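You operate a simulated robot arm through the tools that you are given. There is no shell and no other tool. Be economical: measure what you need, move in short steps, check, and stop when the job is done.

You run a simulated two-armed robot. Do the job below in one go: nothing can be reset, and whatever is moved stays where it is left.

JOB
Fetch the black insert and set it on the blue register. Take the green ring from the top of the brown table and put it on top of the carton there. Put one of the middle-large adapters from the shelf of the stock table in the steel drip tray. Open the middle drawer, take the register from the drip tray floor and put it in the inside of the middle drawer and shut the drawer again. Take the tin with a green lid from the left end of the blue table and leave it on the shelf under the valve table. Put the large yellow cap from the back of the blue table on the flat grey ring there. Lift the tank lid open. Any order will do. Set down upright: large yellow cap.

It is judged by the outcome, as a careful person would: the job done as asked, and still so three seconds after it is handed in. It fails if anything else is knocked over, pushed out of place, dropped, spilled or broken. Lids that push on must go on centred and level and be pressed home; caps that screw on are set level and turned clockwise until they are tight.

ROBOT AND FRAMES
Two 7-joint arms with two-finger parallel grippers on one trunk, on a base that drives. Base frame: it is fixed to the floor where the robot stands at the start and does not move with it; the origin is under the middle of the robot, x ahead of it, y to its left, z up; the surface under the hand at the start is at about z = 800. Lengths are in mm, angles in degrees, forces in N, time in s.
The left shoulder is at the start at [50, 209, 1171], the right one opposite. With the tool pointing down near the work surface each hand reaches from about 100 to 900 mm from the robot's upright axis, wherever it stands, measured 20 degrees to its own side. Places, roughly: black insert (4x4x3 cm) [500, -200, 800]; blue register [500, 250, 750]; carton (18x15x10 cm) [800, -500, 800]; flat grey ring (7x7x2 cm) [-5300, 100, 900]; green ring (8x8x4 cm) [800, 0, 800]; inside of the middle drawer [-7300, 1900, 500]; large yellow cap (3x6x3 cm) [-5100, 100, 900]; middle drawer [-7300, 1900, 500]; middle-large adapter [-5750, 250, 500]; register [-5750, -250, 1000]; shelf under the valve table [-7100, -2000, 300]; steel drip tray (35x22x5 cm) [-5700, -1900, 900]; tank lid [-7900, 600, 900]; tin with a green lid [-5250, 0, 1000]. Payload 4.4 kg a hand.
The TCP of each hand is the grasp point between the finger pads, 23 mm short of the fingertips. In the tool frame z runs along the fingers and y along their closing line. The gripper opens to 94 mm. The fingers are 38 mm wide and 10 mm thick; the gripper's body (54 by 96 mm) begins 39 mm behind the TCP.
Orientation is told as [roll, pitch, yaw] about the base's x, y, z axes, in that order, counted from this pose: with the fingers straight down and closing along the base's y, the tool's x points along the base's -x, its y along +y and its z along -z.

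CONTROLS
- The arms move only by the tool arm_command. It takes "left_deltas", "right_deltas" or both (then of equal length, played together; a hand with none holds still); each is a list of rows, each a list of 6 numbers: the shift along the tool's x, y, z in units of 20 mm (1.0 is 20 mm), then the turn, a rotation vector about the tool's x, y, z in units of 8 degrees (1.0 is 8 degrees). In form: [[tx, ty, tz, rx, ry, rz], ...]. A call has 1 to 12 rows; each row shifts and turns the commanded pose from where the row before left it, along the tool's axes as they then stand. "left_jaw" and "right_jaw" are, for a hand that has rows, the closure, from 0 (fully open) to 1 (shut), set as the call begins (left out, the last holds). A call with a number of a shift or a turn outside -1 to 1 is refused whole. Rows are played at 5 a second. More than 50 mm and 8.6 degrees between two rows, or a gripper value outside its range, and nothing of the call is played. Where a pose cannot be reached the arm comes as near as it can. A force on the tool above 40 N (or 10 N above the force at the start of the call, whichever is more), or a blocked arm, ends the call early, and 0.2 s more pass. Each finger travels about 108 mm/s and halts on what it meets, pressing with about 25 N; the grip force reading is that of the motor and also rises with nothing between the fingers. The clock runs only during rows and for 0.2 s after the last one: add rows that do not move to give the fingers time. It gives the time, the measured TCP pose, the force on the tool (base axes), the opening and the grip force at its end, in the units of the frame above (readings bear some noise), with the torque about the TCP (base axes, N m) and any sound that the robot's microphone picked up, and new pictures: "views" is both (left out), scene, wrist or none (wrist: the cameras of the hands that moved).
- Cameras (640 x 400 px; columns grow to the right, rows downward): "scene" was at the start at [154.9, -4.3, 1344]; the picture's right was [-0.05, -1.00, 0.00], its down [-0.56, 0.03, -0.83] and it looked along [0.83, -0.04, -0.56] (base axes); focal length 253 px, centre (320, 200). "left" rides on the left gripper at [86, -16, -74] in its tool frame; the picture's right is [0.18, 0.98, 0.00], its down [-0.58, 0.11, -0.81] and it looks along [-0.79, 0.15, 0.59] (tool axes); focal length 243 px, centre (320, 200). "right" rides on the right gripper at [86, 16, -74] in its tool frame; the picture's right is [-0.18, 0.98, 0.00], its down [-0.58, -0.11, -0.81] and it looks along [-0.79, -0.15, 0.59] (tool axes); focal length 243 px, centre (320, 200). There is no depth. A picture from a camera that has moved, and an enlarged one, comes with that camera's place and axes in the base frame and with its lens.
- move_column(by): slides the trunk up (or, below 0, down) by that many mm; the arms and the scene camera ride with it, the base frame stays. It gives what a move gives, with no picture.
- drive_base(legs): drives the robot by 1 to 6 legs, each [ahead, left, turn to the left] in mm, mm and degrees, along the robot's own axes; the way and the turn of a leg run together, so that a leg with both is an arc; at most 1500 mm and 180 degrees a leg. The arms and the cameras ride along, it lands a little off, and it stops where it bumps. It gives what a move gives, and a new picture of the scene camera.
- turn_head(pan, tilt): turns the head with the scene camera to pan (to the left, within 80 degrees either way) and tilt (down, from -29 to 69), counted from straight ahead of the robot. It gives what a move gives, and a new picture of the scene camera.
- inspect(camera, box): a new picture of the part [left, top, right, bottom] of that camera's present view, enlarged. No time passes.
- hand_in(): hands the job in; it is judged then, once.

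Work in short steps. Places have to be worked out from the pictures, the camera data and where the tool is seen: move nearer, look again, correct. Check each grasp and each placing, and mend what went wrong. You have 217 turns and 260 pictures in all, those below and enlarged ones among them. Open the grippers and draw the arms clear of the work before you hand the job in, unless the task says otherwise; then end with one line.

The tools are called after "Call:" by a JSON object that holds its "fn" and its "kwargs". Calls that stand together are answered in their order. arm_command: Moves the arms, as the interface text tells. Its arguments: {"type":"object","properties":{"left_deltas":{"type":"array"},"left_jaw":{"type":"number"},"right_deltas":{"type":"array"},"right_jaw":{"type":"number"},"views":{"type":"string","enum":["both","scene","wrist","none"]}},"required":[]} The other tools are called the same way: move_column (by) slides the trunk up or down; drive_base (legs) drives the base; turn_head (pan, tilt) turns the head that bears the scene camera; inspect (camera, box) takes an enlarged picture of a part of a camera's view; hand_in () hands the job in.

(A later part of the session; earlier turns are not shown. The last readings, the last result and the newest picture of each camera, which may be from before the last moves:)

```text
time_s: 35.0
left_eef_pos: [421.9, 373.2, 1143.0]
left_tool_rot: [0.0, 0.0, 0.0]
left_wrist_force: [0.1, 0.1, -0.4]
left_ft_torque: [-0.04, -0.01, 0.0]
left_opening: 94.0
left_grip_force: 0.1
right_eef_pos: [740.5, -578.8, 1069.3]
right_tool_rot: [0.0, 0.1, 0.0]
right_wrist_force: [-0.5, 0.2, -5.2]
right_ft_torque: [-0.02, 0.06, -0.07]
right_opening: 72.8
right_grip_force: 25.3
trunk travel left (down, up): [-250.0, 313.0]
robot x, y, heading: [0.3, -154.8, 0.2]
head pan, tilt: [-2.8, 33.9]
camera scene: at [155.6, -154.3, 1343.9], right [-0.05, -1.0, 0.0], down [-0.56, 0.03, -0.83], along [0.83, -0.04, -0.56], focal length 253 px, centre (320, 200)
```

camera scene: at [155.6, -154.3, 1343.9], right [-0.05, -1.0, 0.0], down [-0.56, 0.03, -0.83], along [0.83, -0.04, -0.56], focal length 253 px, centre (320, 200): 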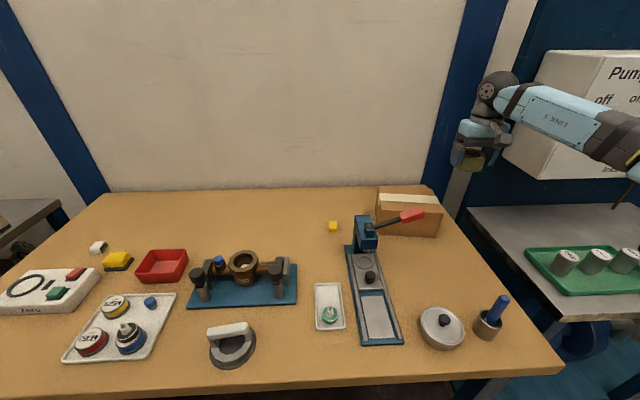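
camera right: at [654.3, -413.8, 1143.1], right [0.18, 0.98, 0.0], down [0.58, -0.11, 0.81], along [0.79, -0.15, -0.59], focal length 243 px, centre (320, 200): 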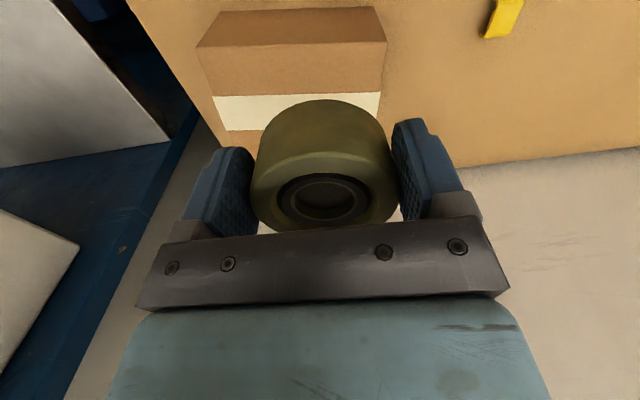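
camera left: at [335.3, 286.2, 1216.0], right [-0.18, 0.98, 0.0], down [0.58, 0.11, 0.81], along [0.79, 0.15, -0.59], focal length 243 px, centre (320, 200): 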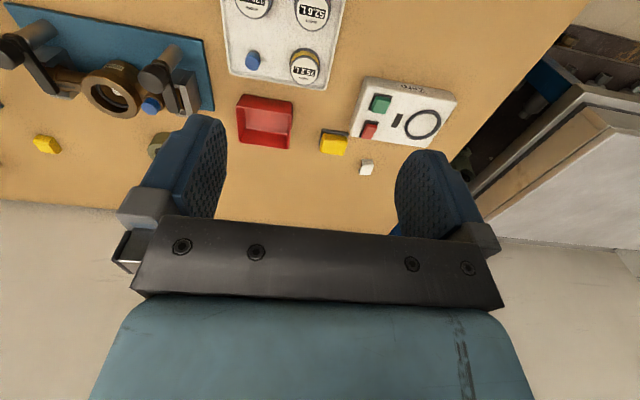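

I move the ring over the carton centre, staying high, and look for the handle's clearance.

Call:
{"fn": "arm_command", "kwargs": {"right_deltas": [[-0.58, 0.92, 0, 0, 0, 0], [-0.58, 0.92, 0, 0, 0, 0], [-0.58, 0.92, 0, 0, 0, 0], [-0.58, 0.92, 0, 0, 0, 0], [-0.58, 0.92, 0, 0, 0, 0], [-0.58, 0.92, 0, 0, 0, 0], [0, 0, 0, 0, 0, 0]], "views": "both"}}

Call:
{"fn": "inspect", "kwargs": {"camera": "scene", "box": [330, 120, 510, 260]}}

```text
time_s: 36.6
left_eef_pos: [422.2, 373.5, 1141.4]
left_tool_rot: [0.1, 0.0, 0.0]
left_wrist_force: [0.0, 0.1, 0.8]
left_ft_torque: [0.0, -0.01, -0.04]
left_opening: 94.0
left_grip_force: 0.1
right_eef_pos: [811.2, -468.6, 1070.7]
right_tool_rot: [0.1, 0.1, 0.0]
right_wrist_force: [0.2, -0.8, -5.2]
right_ft_torque: [0.03, 0.04, 0.02]
right_opening: 72.5
right_grip_force: 25.0
trunk travel left (down, up): [-250.0, 313.0]
robot x, y, heading: [1.8, -147.9, 0.0]
head pan, tilt: [-2.8, 33.9]
camera scene: at [155.4, -154.9, 1343.9], right [-0.05, -1.0, 0.0], down [-0.56, 0.03, -0.83], along [0.83, -0.04, -0.56], focal length 253 px, centre (320, 200)
camera right: at [724.5, -452.7, 1142.2], right [0.18, 0.98, 0.0], down [0.58, -0.11, 0.81], along [0.79, -0.15, -0.59], focal length 243 px, centre (320, 200)
```

scene: 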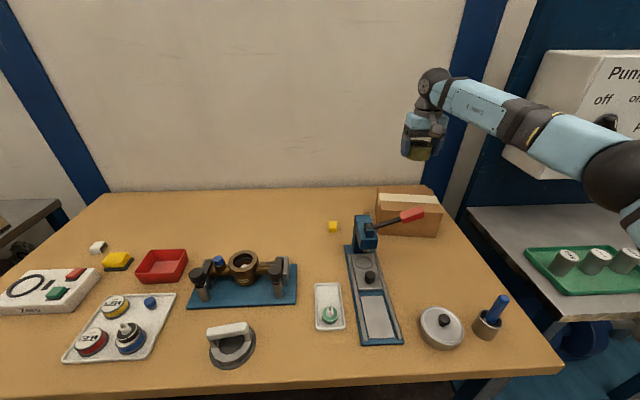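
right: 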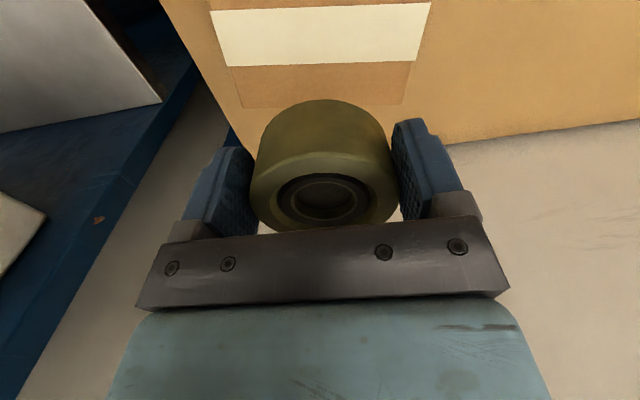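

```text
2.86 times, centred on (420, 190) of scene
camera zoom: at [155.4, -154.9, 1343.9], right [-0.05, -1.0, 0.0], down [-0.56, 0.03, -0.83], along [0.83, -0.04, -0.56], focal length 723 px, centre (34, 229)
```

zoom: 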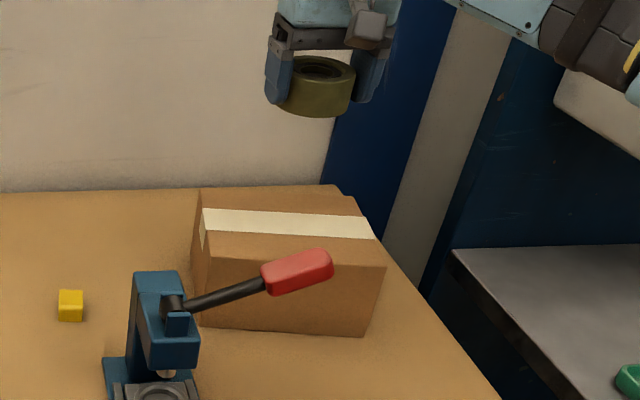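

TCP is over the tape's middle (809,-467), and the handle at x≈632 is clear. I descend to TCP 940, then creep down to contact.

Call:
{"fn": "arm_command", "kwargs": {"right_deltas": [[0, 0, 1, 0, 0, 0], [0, 0, 1, 0, 0, 0], [0, 0, 1, 0, 0, 0], [0, 0, 1, 0, 0, 0], [0, 0, 1, 0, 0, 0], [0, 0, 0.8, 0, 0, 0], [0, 0, 0.4, 0, 0, 0], [0, 0, 0, 0, 0, 0]], "views": "none"}}

Call:
{"fn": "arm_command", "kwargs": {"right_deltas": [[0, 0, 0.12, 0, 0, 0], [0, 0, 0.12, 0, 0, 0], [0, 0, 0.12, 0, 0, 0], [0, 0, 0.12, 0, 0, 0], [0, 0, 0, 0, 0, 0]], "views": "both"}}

```text
time_s: 38.4
left_eef_pos: [423.8, 373.6, 1141.6]
left_tool_rot: [0.0, 0.0, 0.1]
left_wrist_force: [-0.5, 0.2, 0.8]
left_ft_torque: [0.0, 0.01, -0.02]
left_opening: 93.9
left_grip_force: 0.0
right_eef_pos: [811.1, -468.4, 946.4]
right_tool_rot: [0.0, 0.0, 0.0]
right_wrist_force: [0.2, 0.2, -5.4]
right_ft_torque: [0.04, 0.08, 0.0]
right_opening: 72.4
right_grip_force: 24.5
trunk travel left (down, up): [-250.0, 313.0]
robot x, y, heading: [0.6, -143.5, 0.1]
head pan, tilt: [-2.8, 33.9]
```

```text
time_s: 39.6
left_eef_pos: [424.3, 373.8, 1141.9]
left_tool_rot: [0.0, 0.1, 0.0]
left_wrist_force: [0.1, -0.5, -0.7]
left_ft_torque: [0.01, 0.02, 0.01]
left_opening: 94.0
left_grip_force: 0.1
right_eef_pos: [809.1, -468.0, 935.4]
right_tool_rot: [0.1, 0.1, 0.1]
right_wrist_force: [0.0, 1.0, -4.5]
right_ft_torque: [0.01, 0.04, -0.02]
right_opening: 72.7
right_grip_force: 25.0
trunk travel left (down, up): [-250.0, 313.0]
robot x, y, heading: [0.7, -147.4, 0.1]
head pan, tilt: [-2.8, 33.9]
camera scene: at [155.7, -154.1, 1343.9], right [-0.05, -1.0, 0.0], down [-0.56, 0.03, -0.83], along [0.83, -0.04, -0.56], focal length 253 px, centre (320, 200)
camera right: at [723.7, -453.1, 1009.7], right [0.18, 0.98, 0.0], down [0.58, -0.11, 0.81], along [0.79, -0.15, -0.59], focal length 243 px, centre (320, 200)
```

scene: 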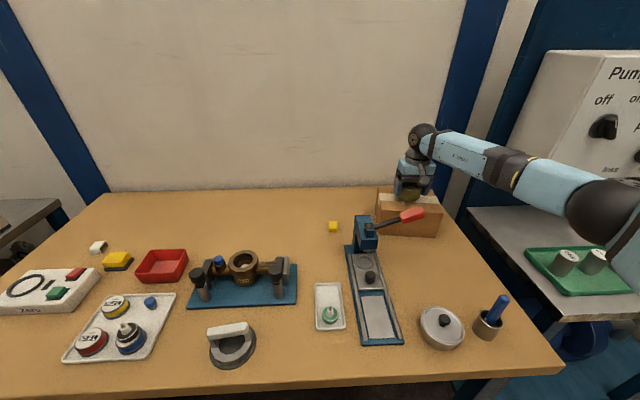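
right: 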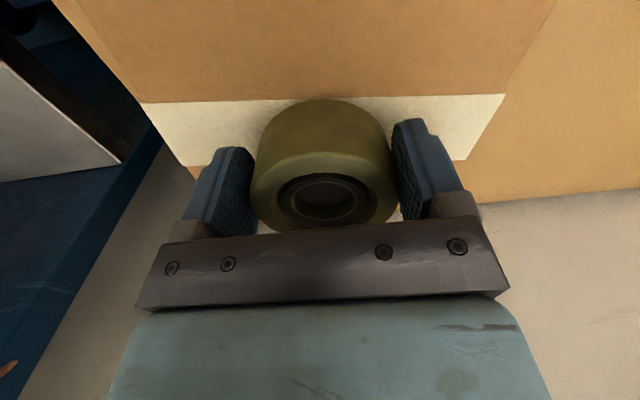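

Not yet in contact; I keep creeping down.

Call:
{"fn": "arm_command", "kwargs": {"right_deltas": [[0, 0, 0.12, 0, 0, 0], [0, 0, 0.12, 0, 0, 0], [0, 0, 0.12, 0, 0, 0], [0, 0, 0.12, 0, 0, 0], [0, 0, 0.12, 0, 0, 0], [0, 0, 0, 0, 0, 0]], "views": "none"}}

```text
time_s: 41.0
left_eef_pos: [420.9, 374.1, 1142.3]
left_tool_rot: [0.1, -0.1, 0.0]
left_wrist_force: [0.5, 0.3, 0.3]
left_ft_torque: [-0.02, 0.03, -0.01]
left_opening: 93.9
left_grip_force: 0.1
right_eef_pos: [808.3, -467.5, 927.8]
right_tool_rot: [0.0, -0.2, 0.0]
right_wrist_force: [3.0, -4.8, 15.8]
right_ft_torque: [-0.38, -0.27, -0.01]
right_opening: 72.8
right_grip_force: 24.6
trunk travel left (down, up): [-250.0, 313.0]
robot x, y, heading: [2.0, -147.0, 0.1]
head pan, tilt: [-2.8, 33.9]
```

Contact at TCP 928. I open and rise.

Call:
{"fn": "arm_command", "kwargs": {"right_deltas": [[0, 0, -0.1, 0, 0, 0], [0, 0, 0, 0, 0, 0], [0, 0, 0, 0, 0, 0]], "right_jaw": 0, "views": "none"}}

Call:
{"fn": "arm_command", "kwargs": {"right_deltas": [[0, 0, -0.8, 0, 0, 0], [0, 0, -1, 0, 0, 0], [0, 0, -1, 0, 0, 0], [0, 0, -1, 0, 0, 0], [0, 0, -1, 0, 0, 0], [0, 0, -1, 0, 0, 0], [0, 0, -1, 0, 0, 0], [0, 0, -1, 0, 0, 0], [0, 0, -1, 0, 0, 0], [0, 0, -1, 0, 0, 0], [0, 0, -1, 0, 0, 0]], "views": "wrist"}}

```text
time_s: 41.8
left_eef_pos: [421.7, 373.4, 1141.8]
left_tool_rot: [0.0, 0.0, 0.0]
left_wrist_force: [1.2, 0.8, 0.5]
left_ft_torque: [0.01, 0.02, 0.0]
left_opening: 93.9
left_grip_force: 0.0
right_eef_pos: [808.6, -467.0, 926.6]
right_tool_rot: [0.0, 0.0, 0.0]
right_wrist_force: [0.1, -0.2, -0.1]
right_ft_torque: [0.0, 0.01, -0.01]
right_opening: 94.0
right_grip_force: 0.0
trunk travel left (down, up): [-250.0, 313.0]
robot x, y, heading: [3.0, -148.7, -0.1]
head pan, tilt: [-2.8, 33.9]
```

```text
time_s: 44.2
left_eef_pos: [422.0, 374.0, 1142.3]
left_tool_rot: [0.0, 0.1, 0.0]
left_wrist_force: [0.1, -0.5, 0.5]
left_ft_torque: [0.0, 0.01, 0.0]
left_opening: 94.1
left_grip_force: 0.1
right_eef_pos: [811.0, -466.4, 1144.3]
right_tool_rot: [0.0, 0.0, 0.1]
right_wrist_force: [0.4, 0.2, -0.2]
right_ft_torque: [0.01, -0.03, -0.01]
right_opening: 93.7
right_grip_force: 0.1
trunk travel left (down, up): [-250.0, 313.0]
robot x, y, heading: [-0.7, -149.8, 0.2]
head pan, tilt: [-2.8, 33.9]
camera right: at [723.8, -452.0, 1216.6], right [0.18, 0.98, 0.0], down [0.58, -0.11, 0.81], along [0.79, -0.15, -0.59], focal length 243 px, centre (320, 200)
```

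right: 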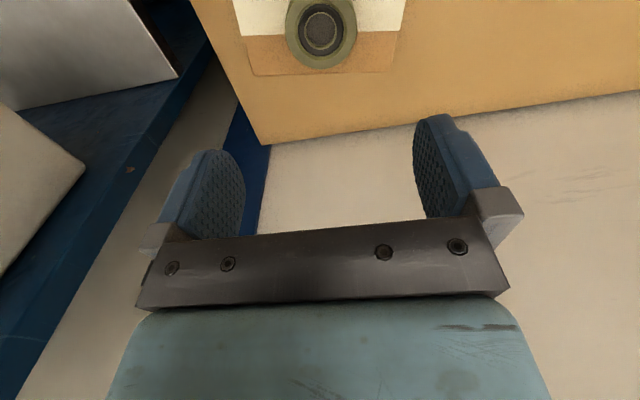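

The ring is on the carton. I draw the arms back for driving.

Call:
{"fn": "arm_command", "kwargs": {"right_deltas": [[1, 0.1, 0, 0, 0, 0], [1, 0.1, 0, 0, 0, 0], [1, 0.1, 0, 0, 0, 0], [1, 0.1, 0, 0, 0, 0], [1, 0.1, 0, 0, 0, 0], [1, 0.1, 0, 0, 0, 0], [1, 0.1, 0, 0, 0, 0], [1, 0.1, 0, 0, 0, 0], [1, 0.1, 0, 0, 0, 0], [1, 0.1, 0, 0, 0, 0], [1, 0.1, 0, 0, 0, 0], [1, 0.1, 0, 0, 0, 0]], "views": "none"}}

Call:
{"fn": "arm_command", "kwargs": {"right_deltas": [[1, 0.1, 0, 0, 0, 0], [1, 0.1, 0, 0, 0, 0], [1, 0.1, 0, 0, 0, 0], [1, 0.1, 0, 0, 0, 0], [1, 0.1, 0, 0, 0, 0], [1, 0.1, 0, 0, 0, 0], [1, 0.1, 0, 0, 0, 0], [1, 0.1, 0, 0, 0, 0], [0.5, 0, 0, 0, 0, 0]], "left_deltas": [[0.2, -0.5, 0, 0, 0, 0], [0.2, -0.5, 0, 0, 0, 0], [0.2, -0.5, 0, 0, 0, 0], [0.2, -0.5, 0, 0, 0, 0], [0.2, -0.5, 0, 0, 0, 0], [0.2, -0.5, 0, 0, 0, 0], [0.2, -0.5, 0, 0, 0, 0], [0.2, -0.5, 0, 0, 0, 0], [0, 0, 0, 0, 0, 0]], "views": "none"}}

Call:
{"fn": "drive_base", "kwargs": {"legs": [[-400, 0, 0], [0, 0, 180]]}}

```text
time_s: 46.8
left_eef_pos: [421.3, 372.8, 1141.5]
left_tool_rot: [0.0, 0.0, -0.1]
left_wrist_force: [0.0, 0.1, -0.6]
left_ft_torque: [0.01, 0.0, -0.01]
left_opening: 94.0
left_grip_force: 0.1
right_eef_pos: [567.6, -443.1, 1143.4]
right_tool_rot: [0.1, 0.0, -0.1]
right_wrist_force: [-1.2, -1.5, 0.4]
right_ft_torque: [0.0, -0.01, 0.0]
right_opening: 93.5
right_grip_force: 0.1
trunk travel left (down, up): [-250.0, 313.0]
robot x, y, heading: [-2.1, -151.6, 0.1]
head pan, tilt: [-2.8, 33.9]
```

```text
time_s: 48.8
left_eef_pos: [389.8, 294.0, 1140.8]
left_tool_rot: [0.0, 0.0, 0.1]
left_wrist_force: [0.5, 0.9, -1.2]
left_ft_torque: [0.0, -0.01, 0.02]
left_opening: 93.9
left_grip_force: 0.0
right_eef_pos: [398.9, -429.6, 1144.8]
right_tool_rot: [-0.1, 0.0, 0.0]
right_wrist_force: [0.2, -0.4, 0.0]
right_ft_torque: [-0.02, 0.0, 0.01]
right_opening: 94.0
right_grip_force: 0.1
trunk travel left (down, up): [-250.0, 313.0]
robot x, y, heading: [-2.8, -148.8, -0.0]
head pan, tilt: [-2.8, 33.9]
```

```text
time_s: 50.8
left_eef_pos: [141.3, 293.9, 1139.7]
left_tool_rot: [0.0, 0.1, 0.0]
left_wrist_force: [0.3, 0.4, 0.2]
left_ft_torque: [0.01, 0.03, 0.04]
left_opening: 93.9
left_grip_force: 0.1
right_eef_pos: [149.5, -429.2, 1143.8]
right_tool_rot: [-0.1, 0.1, 0.0]
right_wrist_force: [0.4, 0.0, -0.1]
right_ft_torque: [-0.01, 0.02, 0.0]
right_opening: 94.0
right_grip_force: 0.1
trunk travel left (down, up): [-250.0, 313.0]
robot x, y, heading: [-253.1, -147.0, 0.1]
head pan, tilt: [-2.8, 33.9]
stopped in leg 1: the robot was blocked; the commanded pose is now the measured one
camera scene: at [-94.3, -153.8, 1343.5], right [-0.05, -1.0, 0.0], down [-0.56, 0.03, -0.83], along [0.83, -0.04, -0.56], focal length 253 px, centre (320, 200)
```

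scene: 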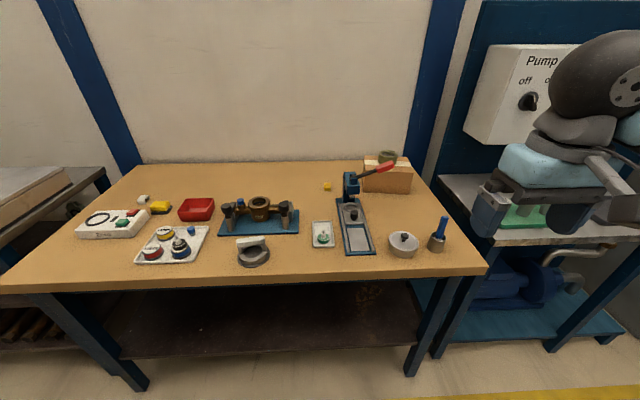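

Something blocks behind the robot. I look to both sides.

Call:
{"fn": "turn_head", "kwargs": {"pan": 80, "tilt": 20}}

Call:
{"fn": "turn_head", "kwargs": {"pan": -80, "tilt": 20}}

```text
time_s: 52.3
left_eef_pos: [138.5, 294.0, 1142.5]
left_tool_rot: [0.0, -0.1, 0.1]
left_wrist_force: [0.5, 0.2, 0.8]
left_ft_torque: [0.02, -0.01, -0.03]
left_opening: 94.1
left_grip_force: 0.1
right_eef_pos: [147.2, -428.6, 1143.7]
right_tool_rot: [-0.1, -0.1, 0.1]
right_wrist_force: [0.5, -0.1, -0.3]
right_ft_torque: [0.01, 0.02, -0.02]
right_opening: 94.0
right_grip_force: 0.1
trunk travel left (down, up): [-250.0, 313.0]
robot x, y, heading: [-250.7, -149.0, 0.3]
head pan, tilt: [80.0, 20.0]
camera scene: at [-169.4, -57.8, 1366.2], right [0.98, -0.17, 0.0], down [-0.06, -0.34, -0.94], along [0.16, 0.93, -0.34], focal length 253 px, centre (320, 200)
```

scene: 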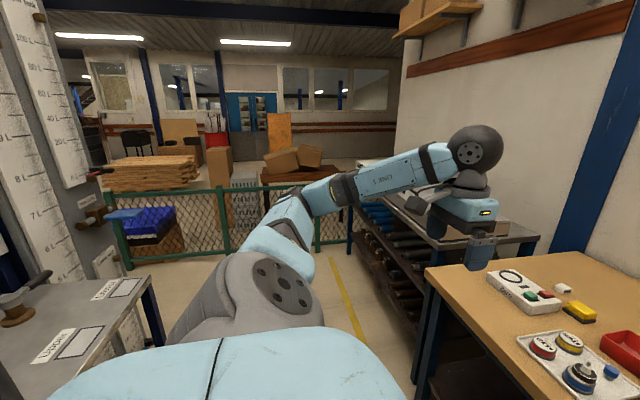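

```text
time_s: 54.8
left_eef_pos: [137.5, 294.0, 1142.0]
left_tool_rot: [0.0, -0.1, 0.1]
left_wrist_force: [0.0, -0.3, 0.8]
left_ft_torque: [-0.04, -0.02, -0.03]
left_opening: 93.7
left_grip_force: 0.0
right_eef_pos: [147.6, -428.8, 1143.1]
right_tool_rot: [0.0, -0.1, 0.1]
right_wrist_force: [0.7, -0.5, -0.1]
right_ft_torque: [0.0, -0.03, 0.02]
right_opening: 93.9
right_grip_force: 0.0
trunk travel left (down, up): [-250.0, 313.0]
robot x, y, heading: [-251.8, -148.8, 0.4]
head pan, tilt: [-80.0, 20.0]
camera scene: at [-169.2, -241.2, 1366.2], right [-0.98, -0.18, 0.0], down [-0.06, 0.34, -0.94], along [0.16, -0.93, -0.34], focal length 253 px, centre (320, 200)
```

scene: 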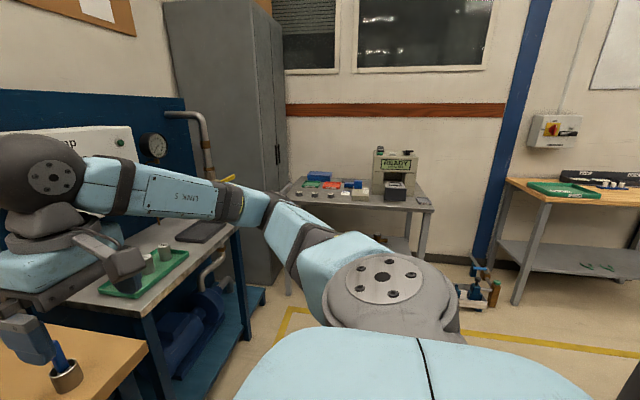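

There's a bench close behind (front edge about x −530) and open floor to the right. I ease forward a bit and sidestep right, then look again.

Call:
{"fn": "drive_base", "kwargs": {"legs": [[60, 0, 0], [0, -650, 0]]}}

```text
time_s: 61.7
left_eef_pos: [197.7, -375.0, 1141.9]
left_tool_rot: [0.0, 0.0, 0.0]
left_wrist_force: [-0.3, -0.1, 0.5]
left_ft_torque: [-0.01, 0.01, 0.01]
left_opening: 93.9
left_grip_force: 0.0
right_eef_pos: [206.4, -1096.4, 1143.4]
right_tool_rot: [0.0, -0.1, -0.1]
right_wrist_force: [-0.1, 0.0, 0.7]
right_ft_torque: [0.02, -0.02, 0.0]
right_opening: 94.0
right_grip_force: 0.1
trunk travel left (down, up): [-250.0, 313.0]
robot x, y, heading: [-193.2, -815.7, -0.3]
head pan, tilt: [-80.0, 20.0]
camera scene: at [-110.6, -908.8, 1366.2], right [-0.98, -0.17, 0.0], down [-0.06, 0.34, -0.94], along [0.16, -0.93, -0.34], focal length 253 px, centre (320, 200)
```

scene: 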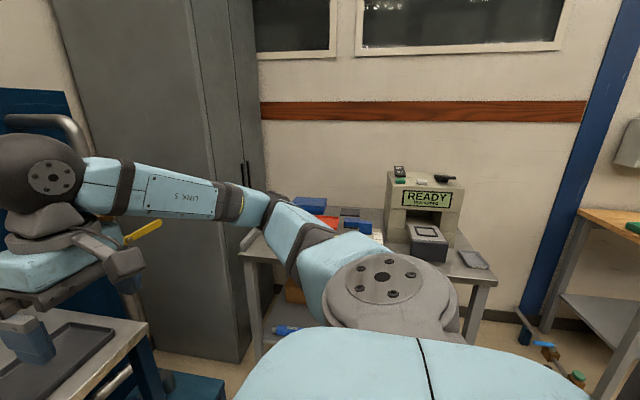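

Open here; I turn right 90 degrees to look toward −x and the way across the room.

Call:
{"fn": "drive_base", "kwargs": {"legs": [[0, 0, -90]]}}

Call:
{"fn": "turn_head", "kwargs": {"pan": -70, "tilt": 15}}

```text
time_s: 65.9
left_eef_pos: [245.2, -1213.6, 1140.5]
left_tool_rot: [0.0, -0.2, -90.6]
left_wrist_force: [-1.1, 0.5, 0.3]
left_ft_torque: [0.0, 0.0, -0.01]
left_opening: 94.2
left_grip_force: 0.0
right_eef_pos: [-479.1, -1211.5, 1143.4]
right_tool_rot: [-0.1, -0.1, -90.7]
right_wrist_force: [-0.4, -0.4, -0.1]
right_ft_torque: [-0.03, 0.03, 0.01]
right_opening: 93.8
right_grip_force: 0.1
trunk travel left (down, up): [-250.0, 313.0]
robot x, y, heading: [-193.1, -817.4, -90.9]
head pan, tilt: [-80.0, 20.0]
camera scene: at [-287.0, -899.3, 1366.2], right [-0.16, 0.99, 0.0], down [0.34, 0.05, -0.94], along [-0.93, -0.15, -0.34], focal length 253 px, centre (320, 200)
```

scene: 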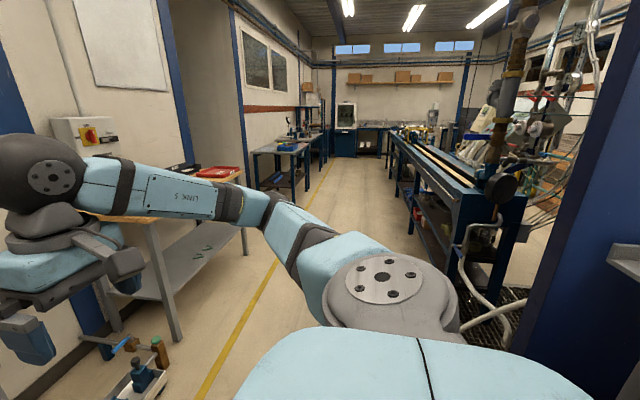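

```text
time_s: 66.6
left_eef_pos: [245.5, -1213.7, 1141.9]
left_tool_rot: [0.1, -0.1, -90.6]
left_wrist_force: [-0.4, 0.4, -0.3]
left_ft_torque: [0.0, -0.02, 0.01]
left_opening: 94.0
left_grip_force: 0.0
right_eef_pos: [-478.6, -1211.3, 1144.1]
right_tool_rot: [0.0, -0.1, -90.8]
right_wrist_force: [-0.8, 0.2, 0.3]
right_ft_torque: [-0.04, -0.05, 0.02]
right_opening: 93.9
right_grip_force: 0.1
trunk travel left (down, up): [-250.0, 313.0]
robot x, y, heading: [-194.3, -817.4, -91.1]
head pan, tilt: [-70.0, 15.0]
camera scene: at [-283.2, -915.0, 1374.3], right [-0.33, 0.94, 0.0], down [0.24, 0.09, -0.97], along [-0.91, -0.32, -0.26], focal length 253 px, centre (320, 200)
```

scene: 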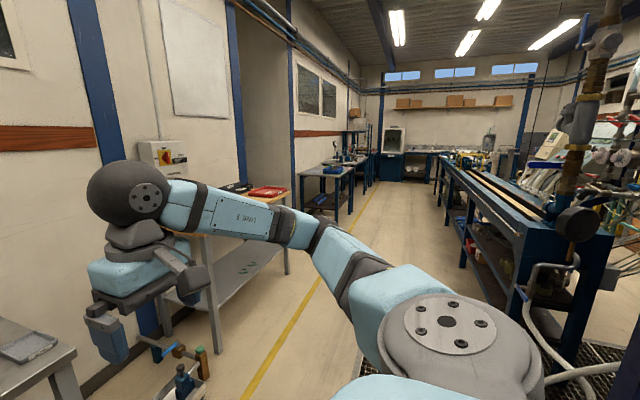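

There is an open aisle along −x between the wall tables (y < −1700) and a long bench (front near y 0). I go forward 200, sidestep 1200 along −x, then turn right to face −x.

Call:
{"fn": "drive_base", "kwargs": {"legs": [[200, 0, 0], [0, -1200, 0], [0, 0, -89]]}}

Call:
{"fn": "turn_head", "kwargs": {"pan": 0, "tilt": 15}}

```text
time_s: 82.2
left_eef_pos: [-1744.6, -1486.0, 1142.5]
left_tool_rot: [-0.1, -0.1, -176.1]
left_wrist_force: [0.1, 0.8, 0.1]
left_ft_torque: [-0.02, 0.0, 0.01]
left_opening: 94.1
left_grip_force: 0.0
right_eef_pos: [-1800.8, -765.2, 1143.8]
right_tool_rot: [0.0, 0.0, -176.3]
right_wrist_force: [0.2, 0.9, 0.3]
right_ft_torque: [-0.02, 0.02, 0.02]
right_opening: 94.0
right_grip_force: 0.0
trunk travel left (down, up): [-250.0, 313.0]
robot x, y, heading: [-1386.3, -1020.4, -176.1]
head pan, tilt: [-70.0, 15.0]
camera scene: at [-1489.6, -937.0, 1374.3], right [0.92, 0.4, 0.0], down [0.1, -0.24, -0.97], along [-0.39, 0.88, -0.26], focal length 253 px, centre (320, 200)
```

scene: 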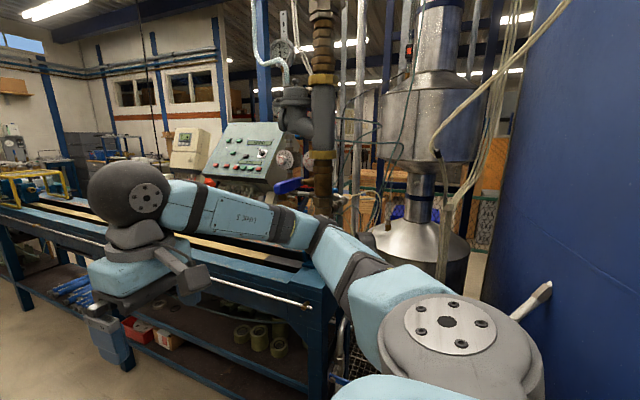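

```text
time_s: 83.6
left_eef_pos: [-1744.2, -1485.6, 1141.9]
left_tool_rot: [0.0, -0.1, -176.2]
left_wrist_force: [-0.3, 0.3, -0.2]
left_ft_torque: [0.03, 0.05, -0.01]
left_opening: 94.0
left_grip_force: 0.1
right_eef_pos: [-1799.6, -764.8, 1145.0]
right_tool_rot: [0.0, -0.1, -176.3]
right_wrist_force: [0.0, -0.4, 0.5]
right_ft_torque: [-0.01, 0.0, -0.01]
right_opening: 93.9
right_grip_force: 0.1
trunk travel left (down, up): [-250.0, 313.0]
robot x, y, heading: [-1384.6, -1015.2, -176.2]
head pan, tilt: [0.0, 15.0]
camera scene: at [-1545.2, -1028.6, 1374.3], right [-0.06, 1.0, 0.0], down [0.26, 0.02, -0.97], along [-0.96, -0.06, -0.26], focal length 253 px, centre (320, 200)
```

scene: 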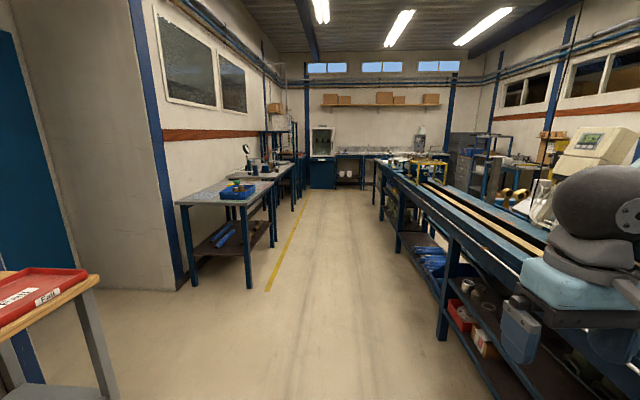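

The aisle is clear. I straighten and drive ahead 2600 mm to approach the blue table.

Call:
{"fn": "drive_base", "kwargs": {"legs": [[0, 0, -4], [1500, 0, 0], [1100, 0, 0]]}}

Call:
{"fn": "turn_head", "kwargs": {"pan": -40, "tilt": 15}}

```text
time_s: 96.8
left_eef_pos: [-4373.0, -1485.4, 1140.5]
left_tool_rot: [0.0, 0.0, -179.4]
left_wrist_force: [0.0, 0.1, -0.4]
left_ft_torque: [0.05, 0.0, -0.04]
left_opening: 93.7
left_grip_force: 0.2
right_eef_pos: [-4389.9, -763.8, 1142.7]
right_tool_rot: [0.0, -0.1, -179.3]
right_wrist_force: [-0.7, 0.1, -0.8]
right_ft_torque: [0.0, -0.01, 0.01]
right_opening: 93.9
right_grip_force: 0.0
trunk travel left (down, up): [-250.0, 313.0]
robot x, y, heading: [-3986.3, -1037.7, -179.6]
head pan, tilt: [0.0, 15.0]
camera scene: at [-4150.0, -1039.8, 1374.3], right [-0.01, 1.0, 0.0], down [0.26, 0.0, -0.97], along [-0.97, -0.01, -0.26], focal length 253 px, centre (320, 200)
```

scene: 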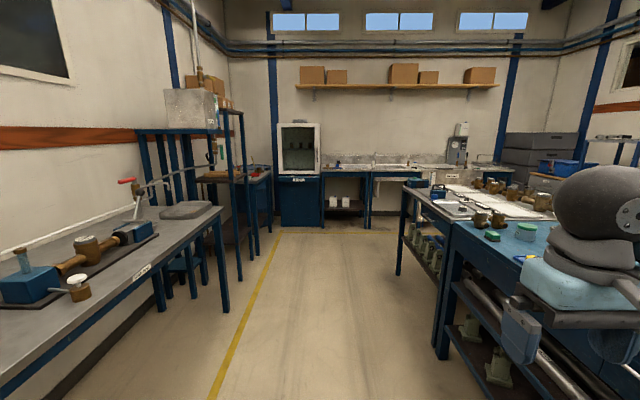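

```text
time_s: 97.8
left_eef_pos: [-4372.2, -1485.0, 1141.1]
left_tool_rot: [0.1, 0.0, -179.3]
left_wrist_force: [0.2, 0.3, -0.4]
left_ft_torque: [0.0, 0.02, 0.0]
left_opening: 94.2
left_grip_force: 0.1
right_eef_pos: [-4389.6, -764.0, 1143.9]
right_tool_rot: [0.1, -0.1, -179.2]
right_wrist_force: [-0.2, -0.5, -0.3]
right_ft_torque: [0.02, -0.04, -0.02]
right_opening: 93.9
right_grip_force: 0.1
trunk travel left (down, up): [-250.0, 313.0]
robot x, y, heading: [-3987.7, -1037.0, -179.2]
head pan, tilt: [-40.0, 15.0]
camera scene: at [-4128.7, -979.6, 1374.3], right [0.63, 0.77, 0.0], down [0.2, -0.16, -0.97], along [-0.75, 0.61, -0.26], focal length 253 px, centre (320, 200)
```

scene: 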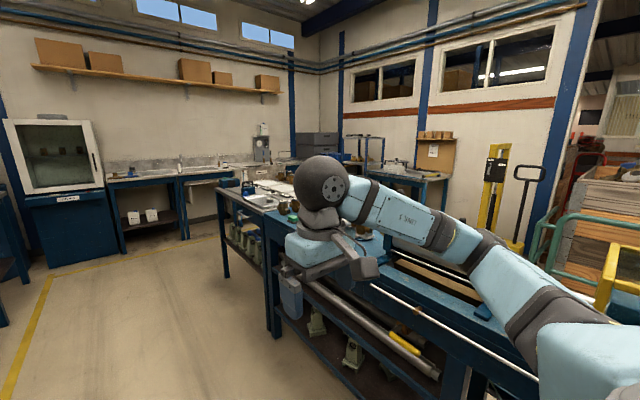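

The blue table is the end of the long bench, followed by the stock table with a shelf. I drive alongside and turn to face them.

Call:
{"fn": "drive_base", "kwargs": {"legs": [[1200, 0, 0], [0, 0, -90]]}}

Call:
{"fn": "turn_head", "kwargs": {"pan": 0, "tilt": 30}}

```text
time_s: 107.7
left_eef_pos: [-5640.7, -682.8, 1142.5]
left_tool_rot: [0.0, -0.2, 92.2]
left_wrist_force: [0.1, -0.2, -0.6]
left_ft_torque: [-0.03, -0.02, 0.0]
left_opening: 94.0
left_grip_force: 0.0
right_eef_pos: [-4918.5, -646.0, 1144.1]
right_tool_rot: [0.0, 0.0, 92.1]
right_wrist_force: [-0.3, 0.1, 0.6]
right_ft_torque: [0.0, 0.01, -0.01]
right_opening: 94.1
right_grip_force: 0.0
trunk travel left (down, up): [-250.0, 313.0]
robot x, y, heading: [-5181.8, -1057.4, 92.3]
head pan, tilt: [-40.0, 15.0]
camera scene: at [-5129.5, -914.4, 1374.3], right [0.79, -0.61, 0.0], down [-0.16, -0.2, -0.97], along [0.59, 0.76, -0.26], focal length 253 px, centre (320, 200)
```

scene: 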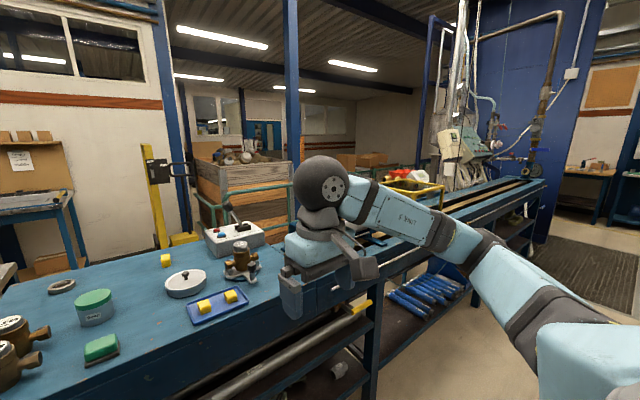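

```text
time_s: 108.8
left_eef_pos: [-5640.9, -682.4, 1142.6]
left_tool_rot: [0.1, -0.1, 92.2]
left_wrist_force: [0.2, -0.3, -0.5]
left_ft_torque: [0.01, 0.02, -0.03]
left_opening: 94.0
left_grip_force: 0.0
right_eef_pos: [-4918.8, -647.6, 1143.7]
right_tool_rot: [0.0, -0.1, 92.1]
right_wrist_force: [0.0, 0.5, 0.5]
right_ft_torque: [0.01, 0.02, 0.02]
right_opening: 94.0
right_grip_force: 0.0
trunk travel left (down, up): [-250.0, 313.0]
robot x, y, heading: [-5183.9, -1053.1, 92.2]
head pan, tilt: [0.0, 30.0]
camera scene: at [-5190.2, -897.8, 1350.2], right [1.0, 0.04, 0.0], down [0.02, -0.5, -0.87], along [-0.03, 0.87, -0.5], focal length 253 px, centre (320, 200)
```

scene: 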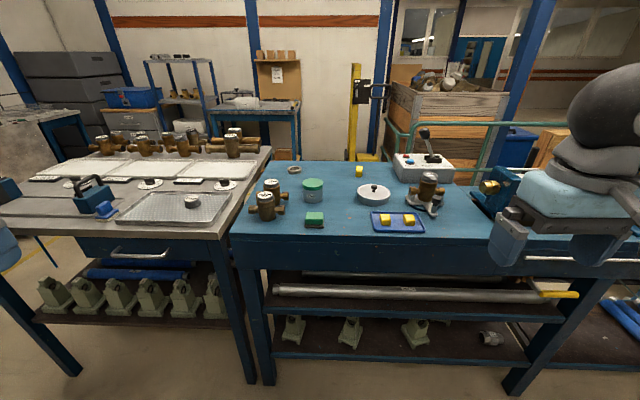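

I enlarge the blue table, the stock table and its shelf.

Call:
{"fn": "inspect", "kwargs": {"camera": "scene", "box": [240, 150, 460, 240]}}

Call:
{"fn": "inspect", "kwargs": {"camera": "scene", "box": [0, 120, 240, 340]}}

```text
2.91 times, centred on (350, 195) of scene
camera zoom: at [-5190.2, -897.8, 1350.2], right [1.0, 0.04, 0.0], down [0.02, -0.5, -0.87], along [-0.03, 0.87, -0.5], focal length 736 px, centre (233, 214)
```

zoom: 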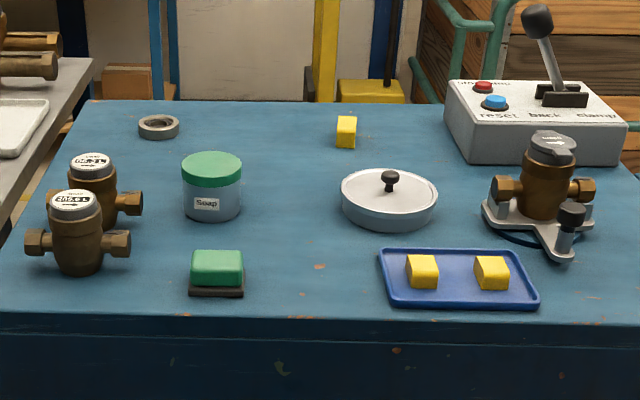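

```text
1.82 times, centred on (120, 230) of scene
camera zoom: at [-5190.2, -897.8, 1350.2], right [1.0, 0.04, 0.0], down [0.02, -0.5, -0.87], along [-0.03, 0.87, -0.5], focal length 460 px, centre (684, 146)
```

zoom: 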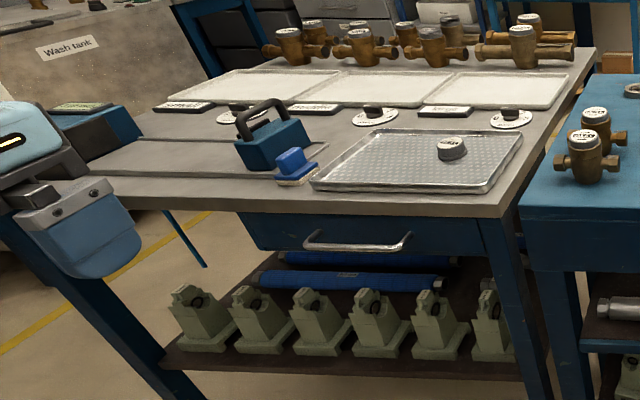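

Cap at about (-5059,111), flat grey ring about (-5338,128), tin about (-5244,-116), table edge y≈-307. I drive up to the table so the right hand can reach both cap and ring.

Call:
{"fn": "drive_base", "kwargs": {"legs": [[0, 0, -2], [0, 100, 0], [385, 0, 0]]}}

```text
time_s: 112.7
left_eef_pos: [-5722.4, -279.3, 1142.9]
left_tool_rot: [0.1, -0.1, 89.6]
left_wrist_force: [-0.5, 0.9, -1.1]
left_ft_torque: [0.01, 0.02, 0.02]
left_opening: 93.8
left_grip_force: 0.0
right_eef_pos: [-4999.9, -276.4, 1143.1]
right_tool_rot: [0.1, 0.0, 89.6]
right_wrist_force: [-0.2, 0.1, -0.2]
right_ft_torque: [-0.05, 0.0, 0.04]
right_opening: 94.2
right_grip_force: 0.1
trunk travel left (down, up): [-250.0, 313.0]
robot x, y, heading: [-5282.6, -671.9, 89.8]
head pan, tilt: [0.0, 30.0]
camera scene: at [-5282.8, -514.9, 1350.1], right [1.0, -0.01, 0.0], down [0.0, -0.5, -0.87], along [0.01, 0.87, -0.5], focal length 253 px, centre (320, 200)
```

scene: 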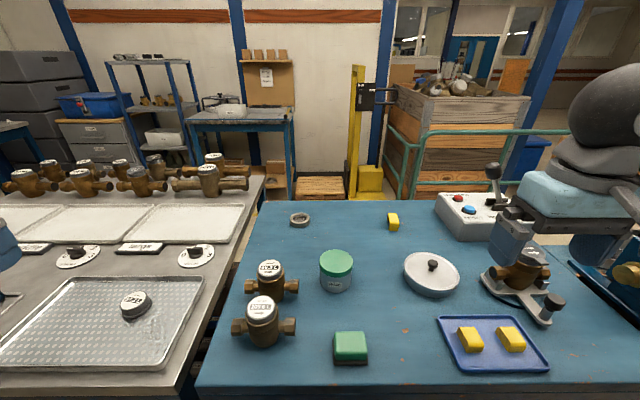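

Call:
{"fn": "inspect", "kwargs": {"camera": "scene", "box": [270, 195, 430, 295]}}

Call:
{"fn": "inspect", "kwargs": {"camera": "scene", "box": [375, 200, 415, 240]}}

```text
4.00 times, centred on (350, 245) of scene
camera zoom: at [-5282.8, -514.9, 1350.1], right [1.0, -0.01, 0.0], down [0.0, -0.5, -0.87], along [0.01, 0.87, -0.5], focal length 1012 px, centre (200, 20)
```

zoom: 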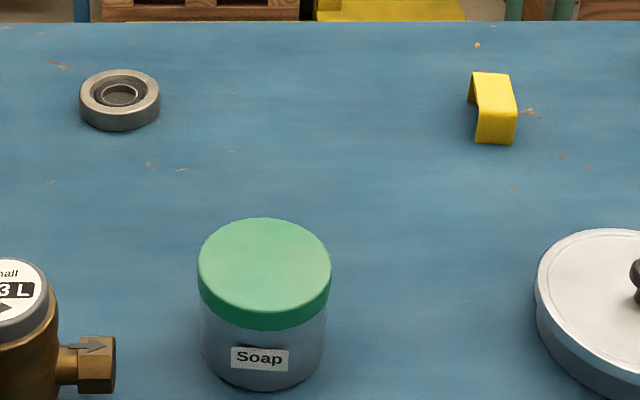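

```text
10.00 times, centred on (395, 220) of scene
camera zoom: at [-5282.8, -514.9, 1350.1], right [1.0, -0.01, 0.0], down [0.0, -0.5, -0.87], along [0.01, 0.87, -0.5], focal length 2530 px, centre (-430, 0)
```

zoom: 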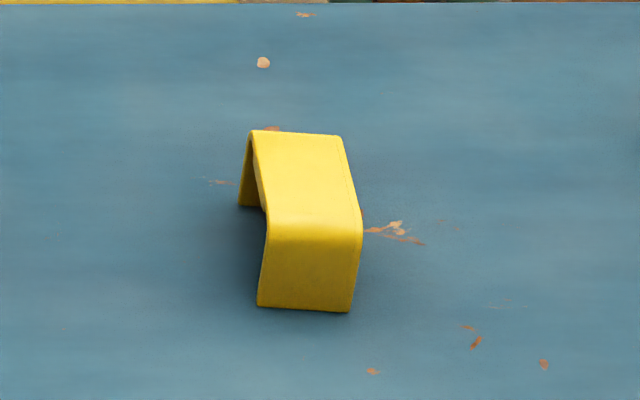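

The cap is an inverted U (about 28x60x30), upright now, turned about 10° clockwise. I move the right hand over it at height, shifting x first to keep clear of the lever box.

Call:
{"fn": "arm_command", "kwargs": {"right_deltas": [[0, 1, 0, 0, 0, 0], [-0.6, 1, 0, 0, 0, 0], [-1, 0.9, 0, 0, 0, 0], [-1, 0, 0, 0, 0, 0], [-1, 0, 0, 0, 0, 0], [-1, 0, 0, 0, 0, 0], [-1, 0, 0, 0, 0, 0], [-1, 0, 0, 0, 0, 0], [-1, 0, 0.2, 0, 0, 0], [-1, 0, 0.5, 0, 0, 0], [-1, 0, 0.5, 0, 0, 0], [-1, 0, 0.5, 0, 0, 0]], "views": "none"}}

Call:
{"fn": "arm_command", "kwargs": {"right_deltas": [[-1, 0, 0.7, 0, 0, 0], [-1, 0, 1, 0, 0, 0], [-1, 0, 1, 0, 0, 0], [-1, 0, 1, 0, 0, 0], [-1, 0, 1, 0, 0, 0], [-0.5, 0, 0.8, 0, 0, 0], [0, 0, 0, 0, 0, 0]], "views": "both"}}

```text
time_s: 115.3
left_eef_pos: [-5722.5, -279.4, 1140.9]
left_tool_rot: [0.0, 0.0, 89.6]
left_wrist_force: [-0.4, -0.2, -0.6]
left_ft_torque: [0.0, 0.03, 0.0]
left_opening: 94.0
left_grip_force: 0.0
right_eef_pos: [-5056.2, -63.1, 1109.5]
right_tool_rot: [0.0, -0.1, 89.6]
right_wrist_force: [-0.5, 0.1, -0.5]
right_ft_torque: [0.0, 0.01, 0.0]
right_opening: 94.0
right_grip_force: 0.0
trunk travel left (down, up): [-250.0, 313.0]
robot x, y, heading: [-5283.7, -670.1, 89.4]
head pan, tilt: [0.0, 30.0]
```

```text
time_s: 116.9
left_eef_pos: [-5722.8, -280.0, 1142.2]
left_tool_rot: [0.0, -0.1, 89.6]
left_wrist_force: [-0.2, 1.7, 0.3]
left_ft_torque: [-0.02, 0.01, -0.01]
left_opening: 93.6
left_grip_force: 0.0
right_eef_pos: [-5056.2, 45.0, 1000.4]
right_tool_rot: [0.0, -0.1, 89.7]
right_wrist_force: [-0.5, 0.0, -0.2]
right_ft_torque: [0.02, 0.04, -0.01]
right_opening: 94.1
right_grip_force: 0.1
trunk travel left (down, up): [-250.0, 313.0]
robot x, y, heading: [-5283.9, -675.3, 89.5]
head pan, tilt: [0.0, 30.0]
camera scene: at [-5282.9, -515.5, 1350.2], right [1.0, -0.01, 0.0], down [0.0, -0.5, -0.87], along [0.01, 0.87, -0.5], focal length 253 px, centre (320, 200)
camera right: at [-5073.4, -42.5, 1072.8], right [-0.98, 0.19, 0.0], down [0.11, 0.58, 0.81], along [0.15, 0.79, -0.59], focal length 243 px, centre (320, 200)
```

scene: 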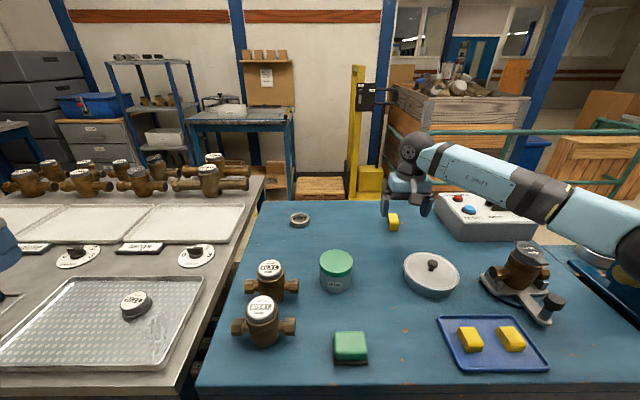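
right: 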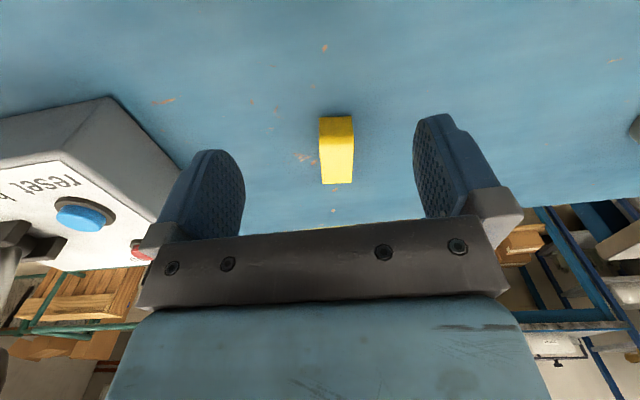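

The cap centre is about (-5059,103), turned about 6° clockwise. I move above it, narrow the jaws to 50 mm, and turn the hand 6° to match.

Call:
{"fn": "arm_command", "kwargs": {"right_deltas": [[-1, 0.05, 0, 0, 0, 0], [-1, 0.05, 0, 0, 0, 0], [-0.9, 0.05, 0, 0, 0, 0], [0, 0, 0.5, 0, 0, 0.8], [0, 0, 0.7, 0, 0, 0], [0, 0, 0, 0, 0, 0]], "right_jaw": 0.45, "views": "wrist"}}

```text
time_s: 118.3
left_eef_pos: [-5723.4, -280.2, 1141.3]
left_tool_rot: [0.0, -0.1, 89.6]
left_wrist_force: [0.0, -0.5, 0.2]
left_ft_torque: [-0.01, 0.03, 0.01]
left_opening: 94.1
left_grip_force: 0.1
right_eef_pos: [-5060.1, 104.7, 976.5]
right_tool_rot: [-0.1, -0.1, 83.1]
right_wrist_force: [-0.5, -1.1, 0.0]
right_ft_torque: [-0.03, -0.02, 0.0]
right_opening: 51.6
right_grip_force: 0.1
trunk travel left (down, up): [-250.0, 313.0]
robot x, y, heading: [-5283.6, -671.4, 89.9]
head pan, tilt: [0.0, 30.0]
camera right: at [-5085.2, 18.4, 1048.9], right [-0.95, 0.3, 0.0], down [0.18, 0.56, 0.81], along [0.24, 0.77, -0.59], focal length 243 px, centre (320, 200)
```

right: 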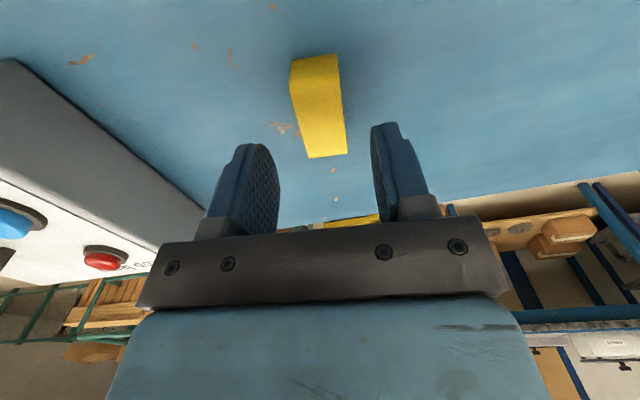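

The cap centre (-5060,105) sits under the TCP. I descend to z 932 and close.

Call:
{"fn": "arm_command", "kwargs": {"right_deltas": [[0, 0, 0.8, 0, 0, 0.1], [0, 0, 0.8, 0, 0, 0], [0, 0, 0.6, 0, 0, 0], [0, 0, 0, 0, 0, 0]], "views": "wrist"}}

```text
time_s: 119.3
left_eef_pos: [-5722.9, -280.4, 1141.7]
left_tool_rot: [0.0, -0.1, 89.6]
left_wrist_force: [-0.7, -0.1, -0.5]
left_ft_torque: [0.04, 0.0, 0.01]
left_opening: 94.2
left_grip_force: 0.1
right_eef_pos: [-5059.1, 104.4, 932.8]
right_tool_rot: [0.0, -0.1, 82.4]
right_wrist_force: [0.2, -0.2, -0.5]
right_ft_torque: [0.0, 0.01, 0.03]
right_opening: 51.7
right_grip_force: 0.0
trunk travel left (down, up): [-250.0, 313.0]
robot x, y, heading: [-5282.2, -674.6, 89.7]
head pan, tilt: [0.0, 30.0]
camera right: at [-5086.7, 18.8, 1005.0], right [-0.95, 0.31, 0.0], down [0.19, 0.56, 0.81], along [0.25, 0.77, -0.59], focal length 243 px, centre (320, 200)
```

right: 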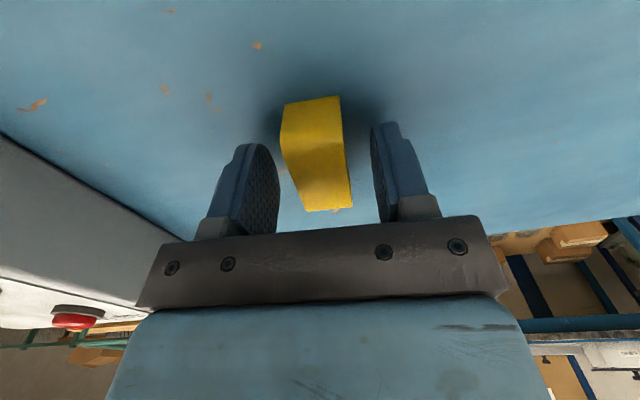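

I enlarge to be sure the cap lies between the pads before closing.

Call:
{"fn": "inspect", "kwargs": {"camera": "right", "box": [220, 80, 420, 230]}}

Call:
{"fn": "inspect", "kwargs": {"camera": "scene", "box": [370, 130, 450, 240]}}

```text
2.67 times, centred on (320, 155) of right
camera zoom: at [-5086.7, 18.8, 1005.0], right [-0.95, 0.31, 0.0], down [0.19, 0.56, 0.81], along [0.25, 0.77, -0.59], focal length 647 px, centre (320, 320)
```

zoom: 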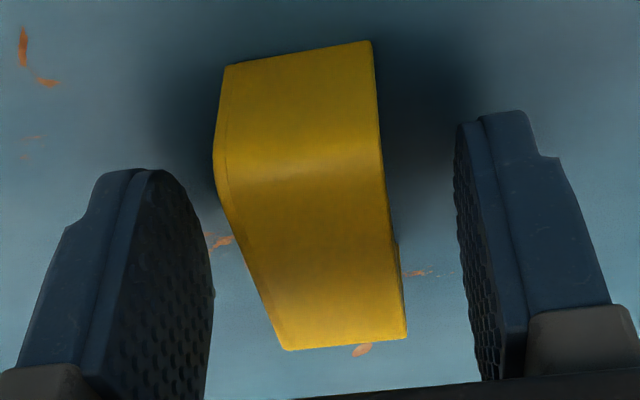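

```text
3.64 times, centred on (410, 185) of scene
camera zoom: at [-5282.9, -515.5, 1350.2], right [1.0, -0.01, 0.0], down [0.0, -0.5, -0.87], along [0.01, 0.87, -0.5], focal length 920 px, centre (-7, 254)
```

zoom: 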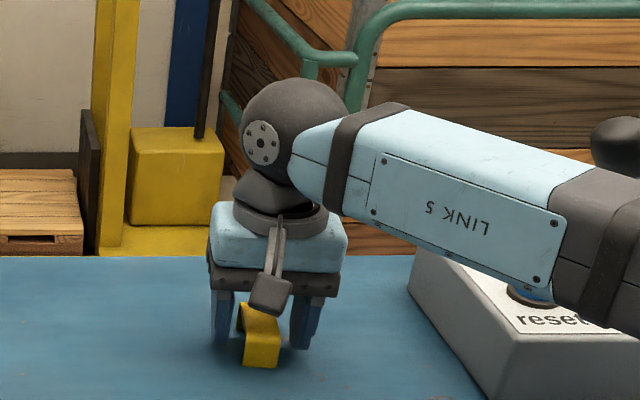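

The top face is centred on the TCP (y 104). Closing.

Call:
{"fn": "arm_command", "kwargs": {"right_deltas": [[0, 0, 0, 0, 0, 0], [0, 0, 0, 0, 0, 0], [0, 0, 0, 0, 0, 0]], "right_jaw": 1, "views": "none"}}

Call:
{"fn": "arm_command", "kwargs": {"right_deltas": [[0, 0, -0.5, 0, 0, 0], [0, 0, -1, 0, 0, 0], [0, 0, -1, 0, 0, 0], [0, 0, -1, 0, 0, 0], [0, 0, -1, 0, 0, 0], [0, 0, 0, 0, 0, 0]], "views": "wrist"}}

```text
time_s: 120.1
left_eef_pos: [-5723.5, -280.0, 1142.1]
left_tool_rot: [-0.1, -0.1, 89.7]
left_wrist_force: [-0.8, -0.3, 0.0]
left_ft_torque: [-0.01, 0.01, 0.01]
left_opening: 94.2
left_grip_force: 0.1
right_eef_pos: [-5059.3, 104.4, 931.5]
right_tool_rot: [0.0, -0.1, 82.4]
right_wrist_force: [0.2, 0.5, -0.1]
right_ft_torque: [0.0, 0.01, -0.02]
right_opening: 25.9
right_grip_force: 25.4
trunk travel left (down, up): [-250.0, 313.0]
robot x, y, heading: [-5281.3, -669.1, 89.5]
head pan, tilt: [0.0, 30.0]
```

```text
time_s: 121.5
left_eef_pos: [-5722.9, -279.6, 1142.3]
left_tool_rot: [-0.1, -0.2, 89.6]
left_wrist_force: [0.3, 0.1, 0.0]
left_ft_torque: [0.01, 0.0, -0.02]
left_opening: 94.0
left_grip_force: 0.0
right_eef_pos: [-5059.6, 106.3, 1022.1]
right_tool_rot: [0.0, 0.1, 82.4]
right_wrist_force: [-0.4, -0.2, -0.1]
right_ft_torque: [-0.04, 0.0, -0.01]
right_opening: 25.9
right_grip_force: 25.3
trunk travel left (down, up): [-250.0, 313.0]
robot x, y, heading: [-5286.7, -674.5, 89.6]
head pan, tilt: [0.0, 30.0]
camera right: at [-5086.7, 20.5, 1094.3], right [-0.95, 0.31, 0.0], down [0.19, 0.56, 0.81], along [0.25, 0.77, -0.59], focal length 243 px, centre (320, 200)
```

right: 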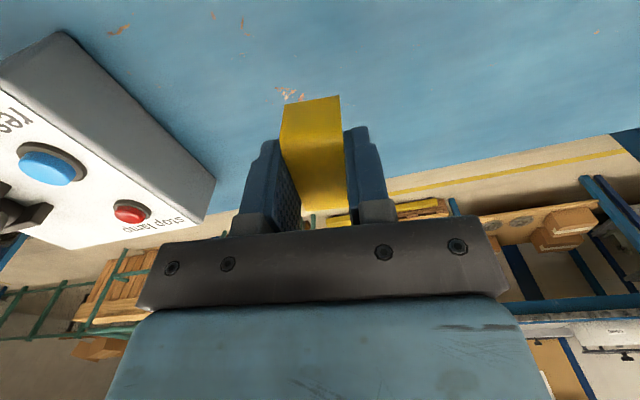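

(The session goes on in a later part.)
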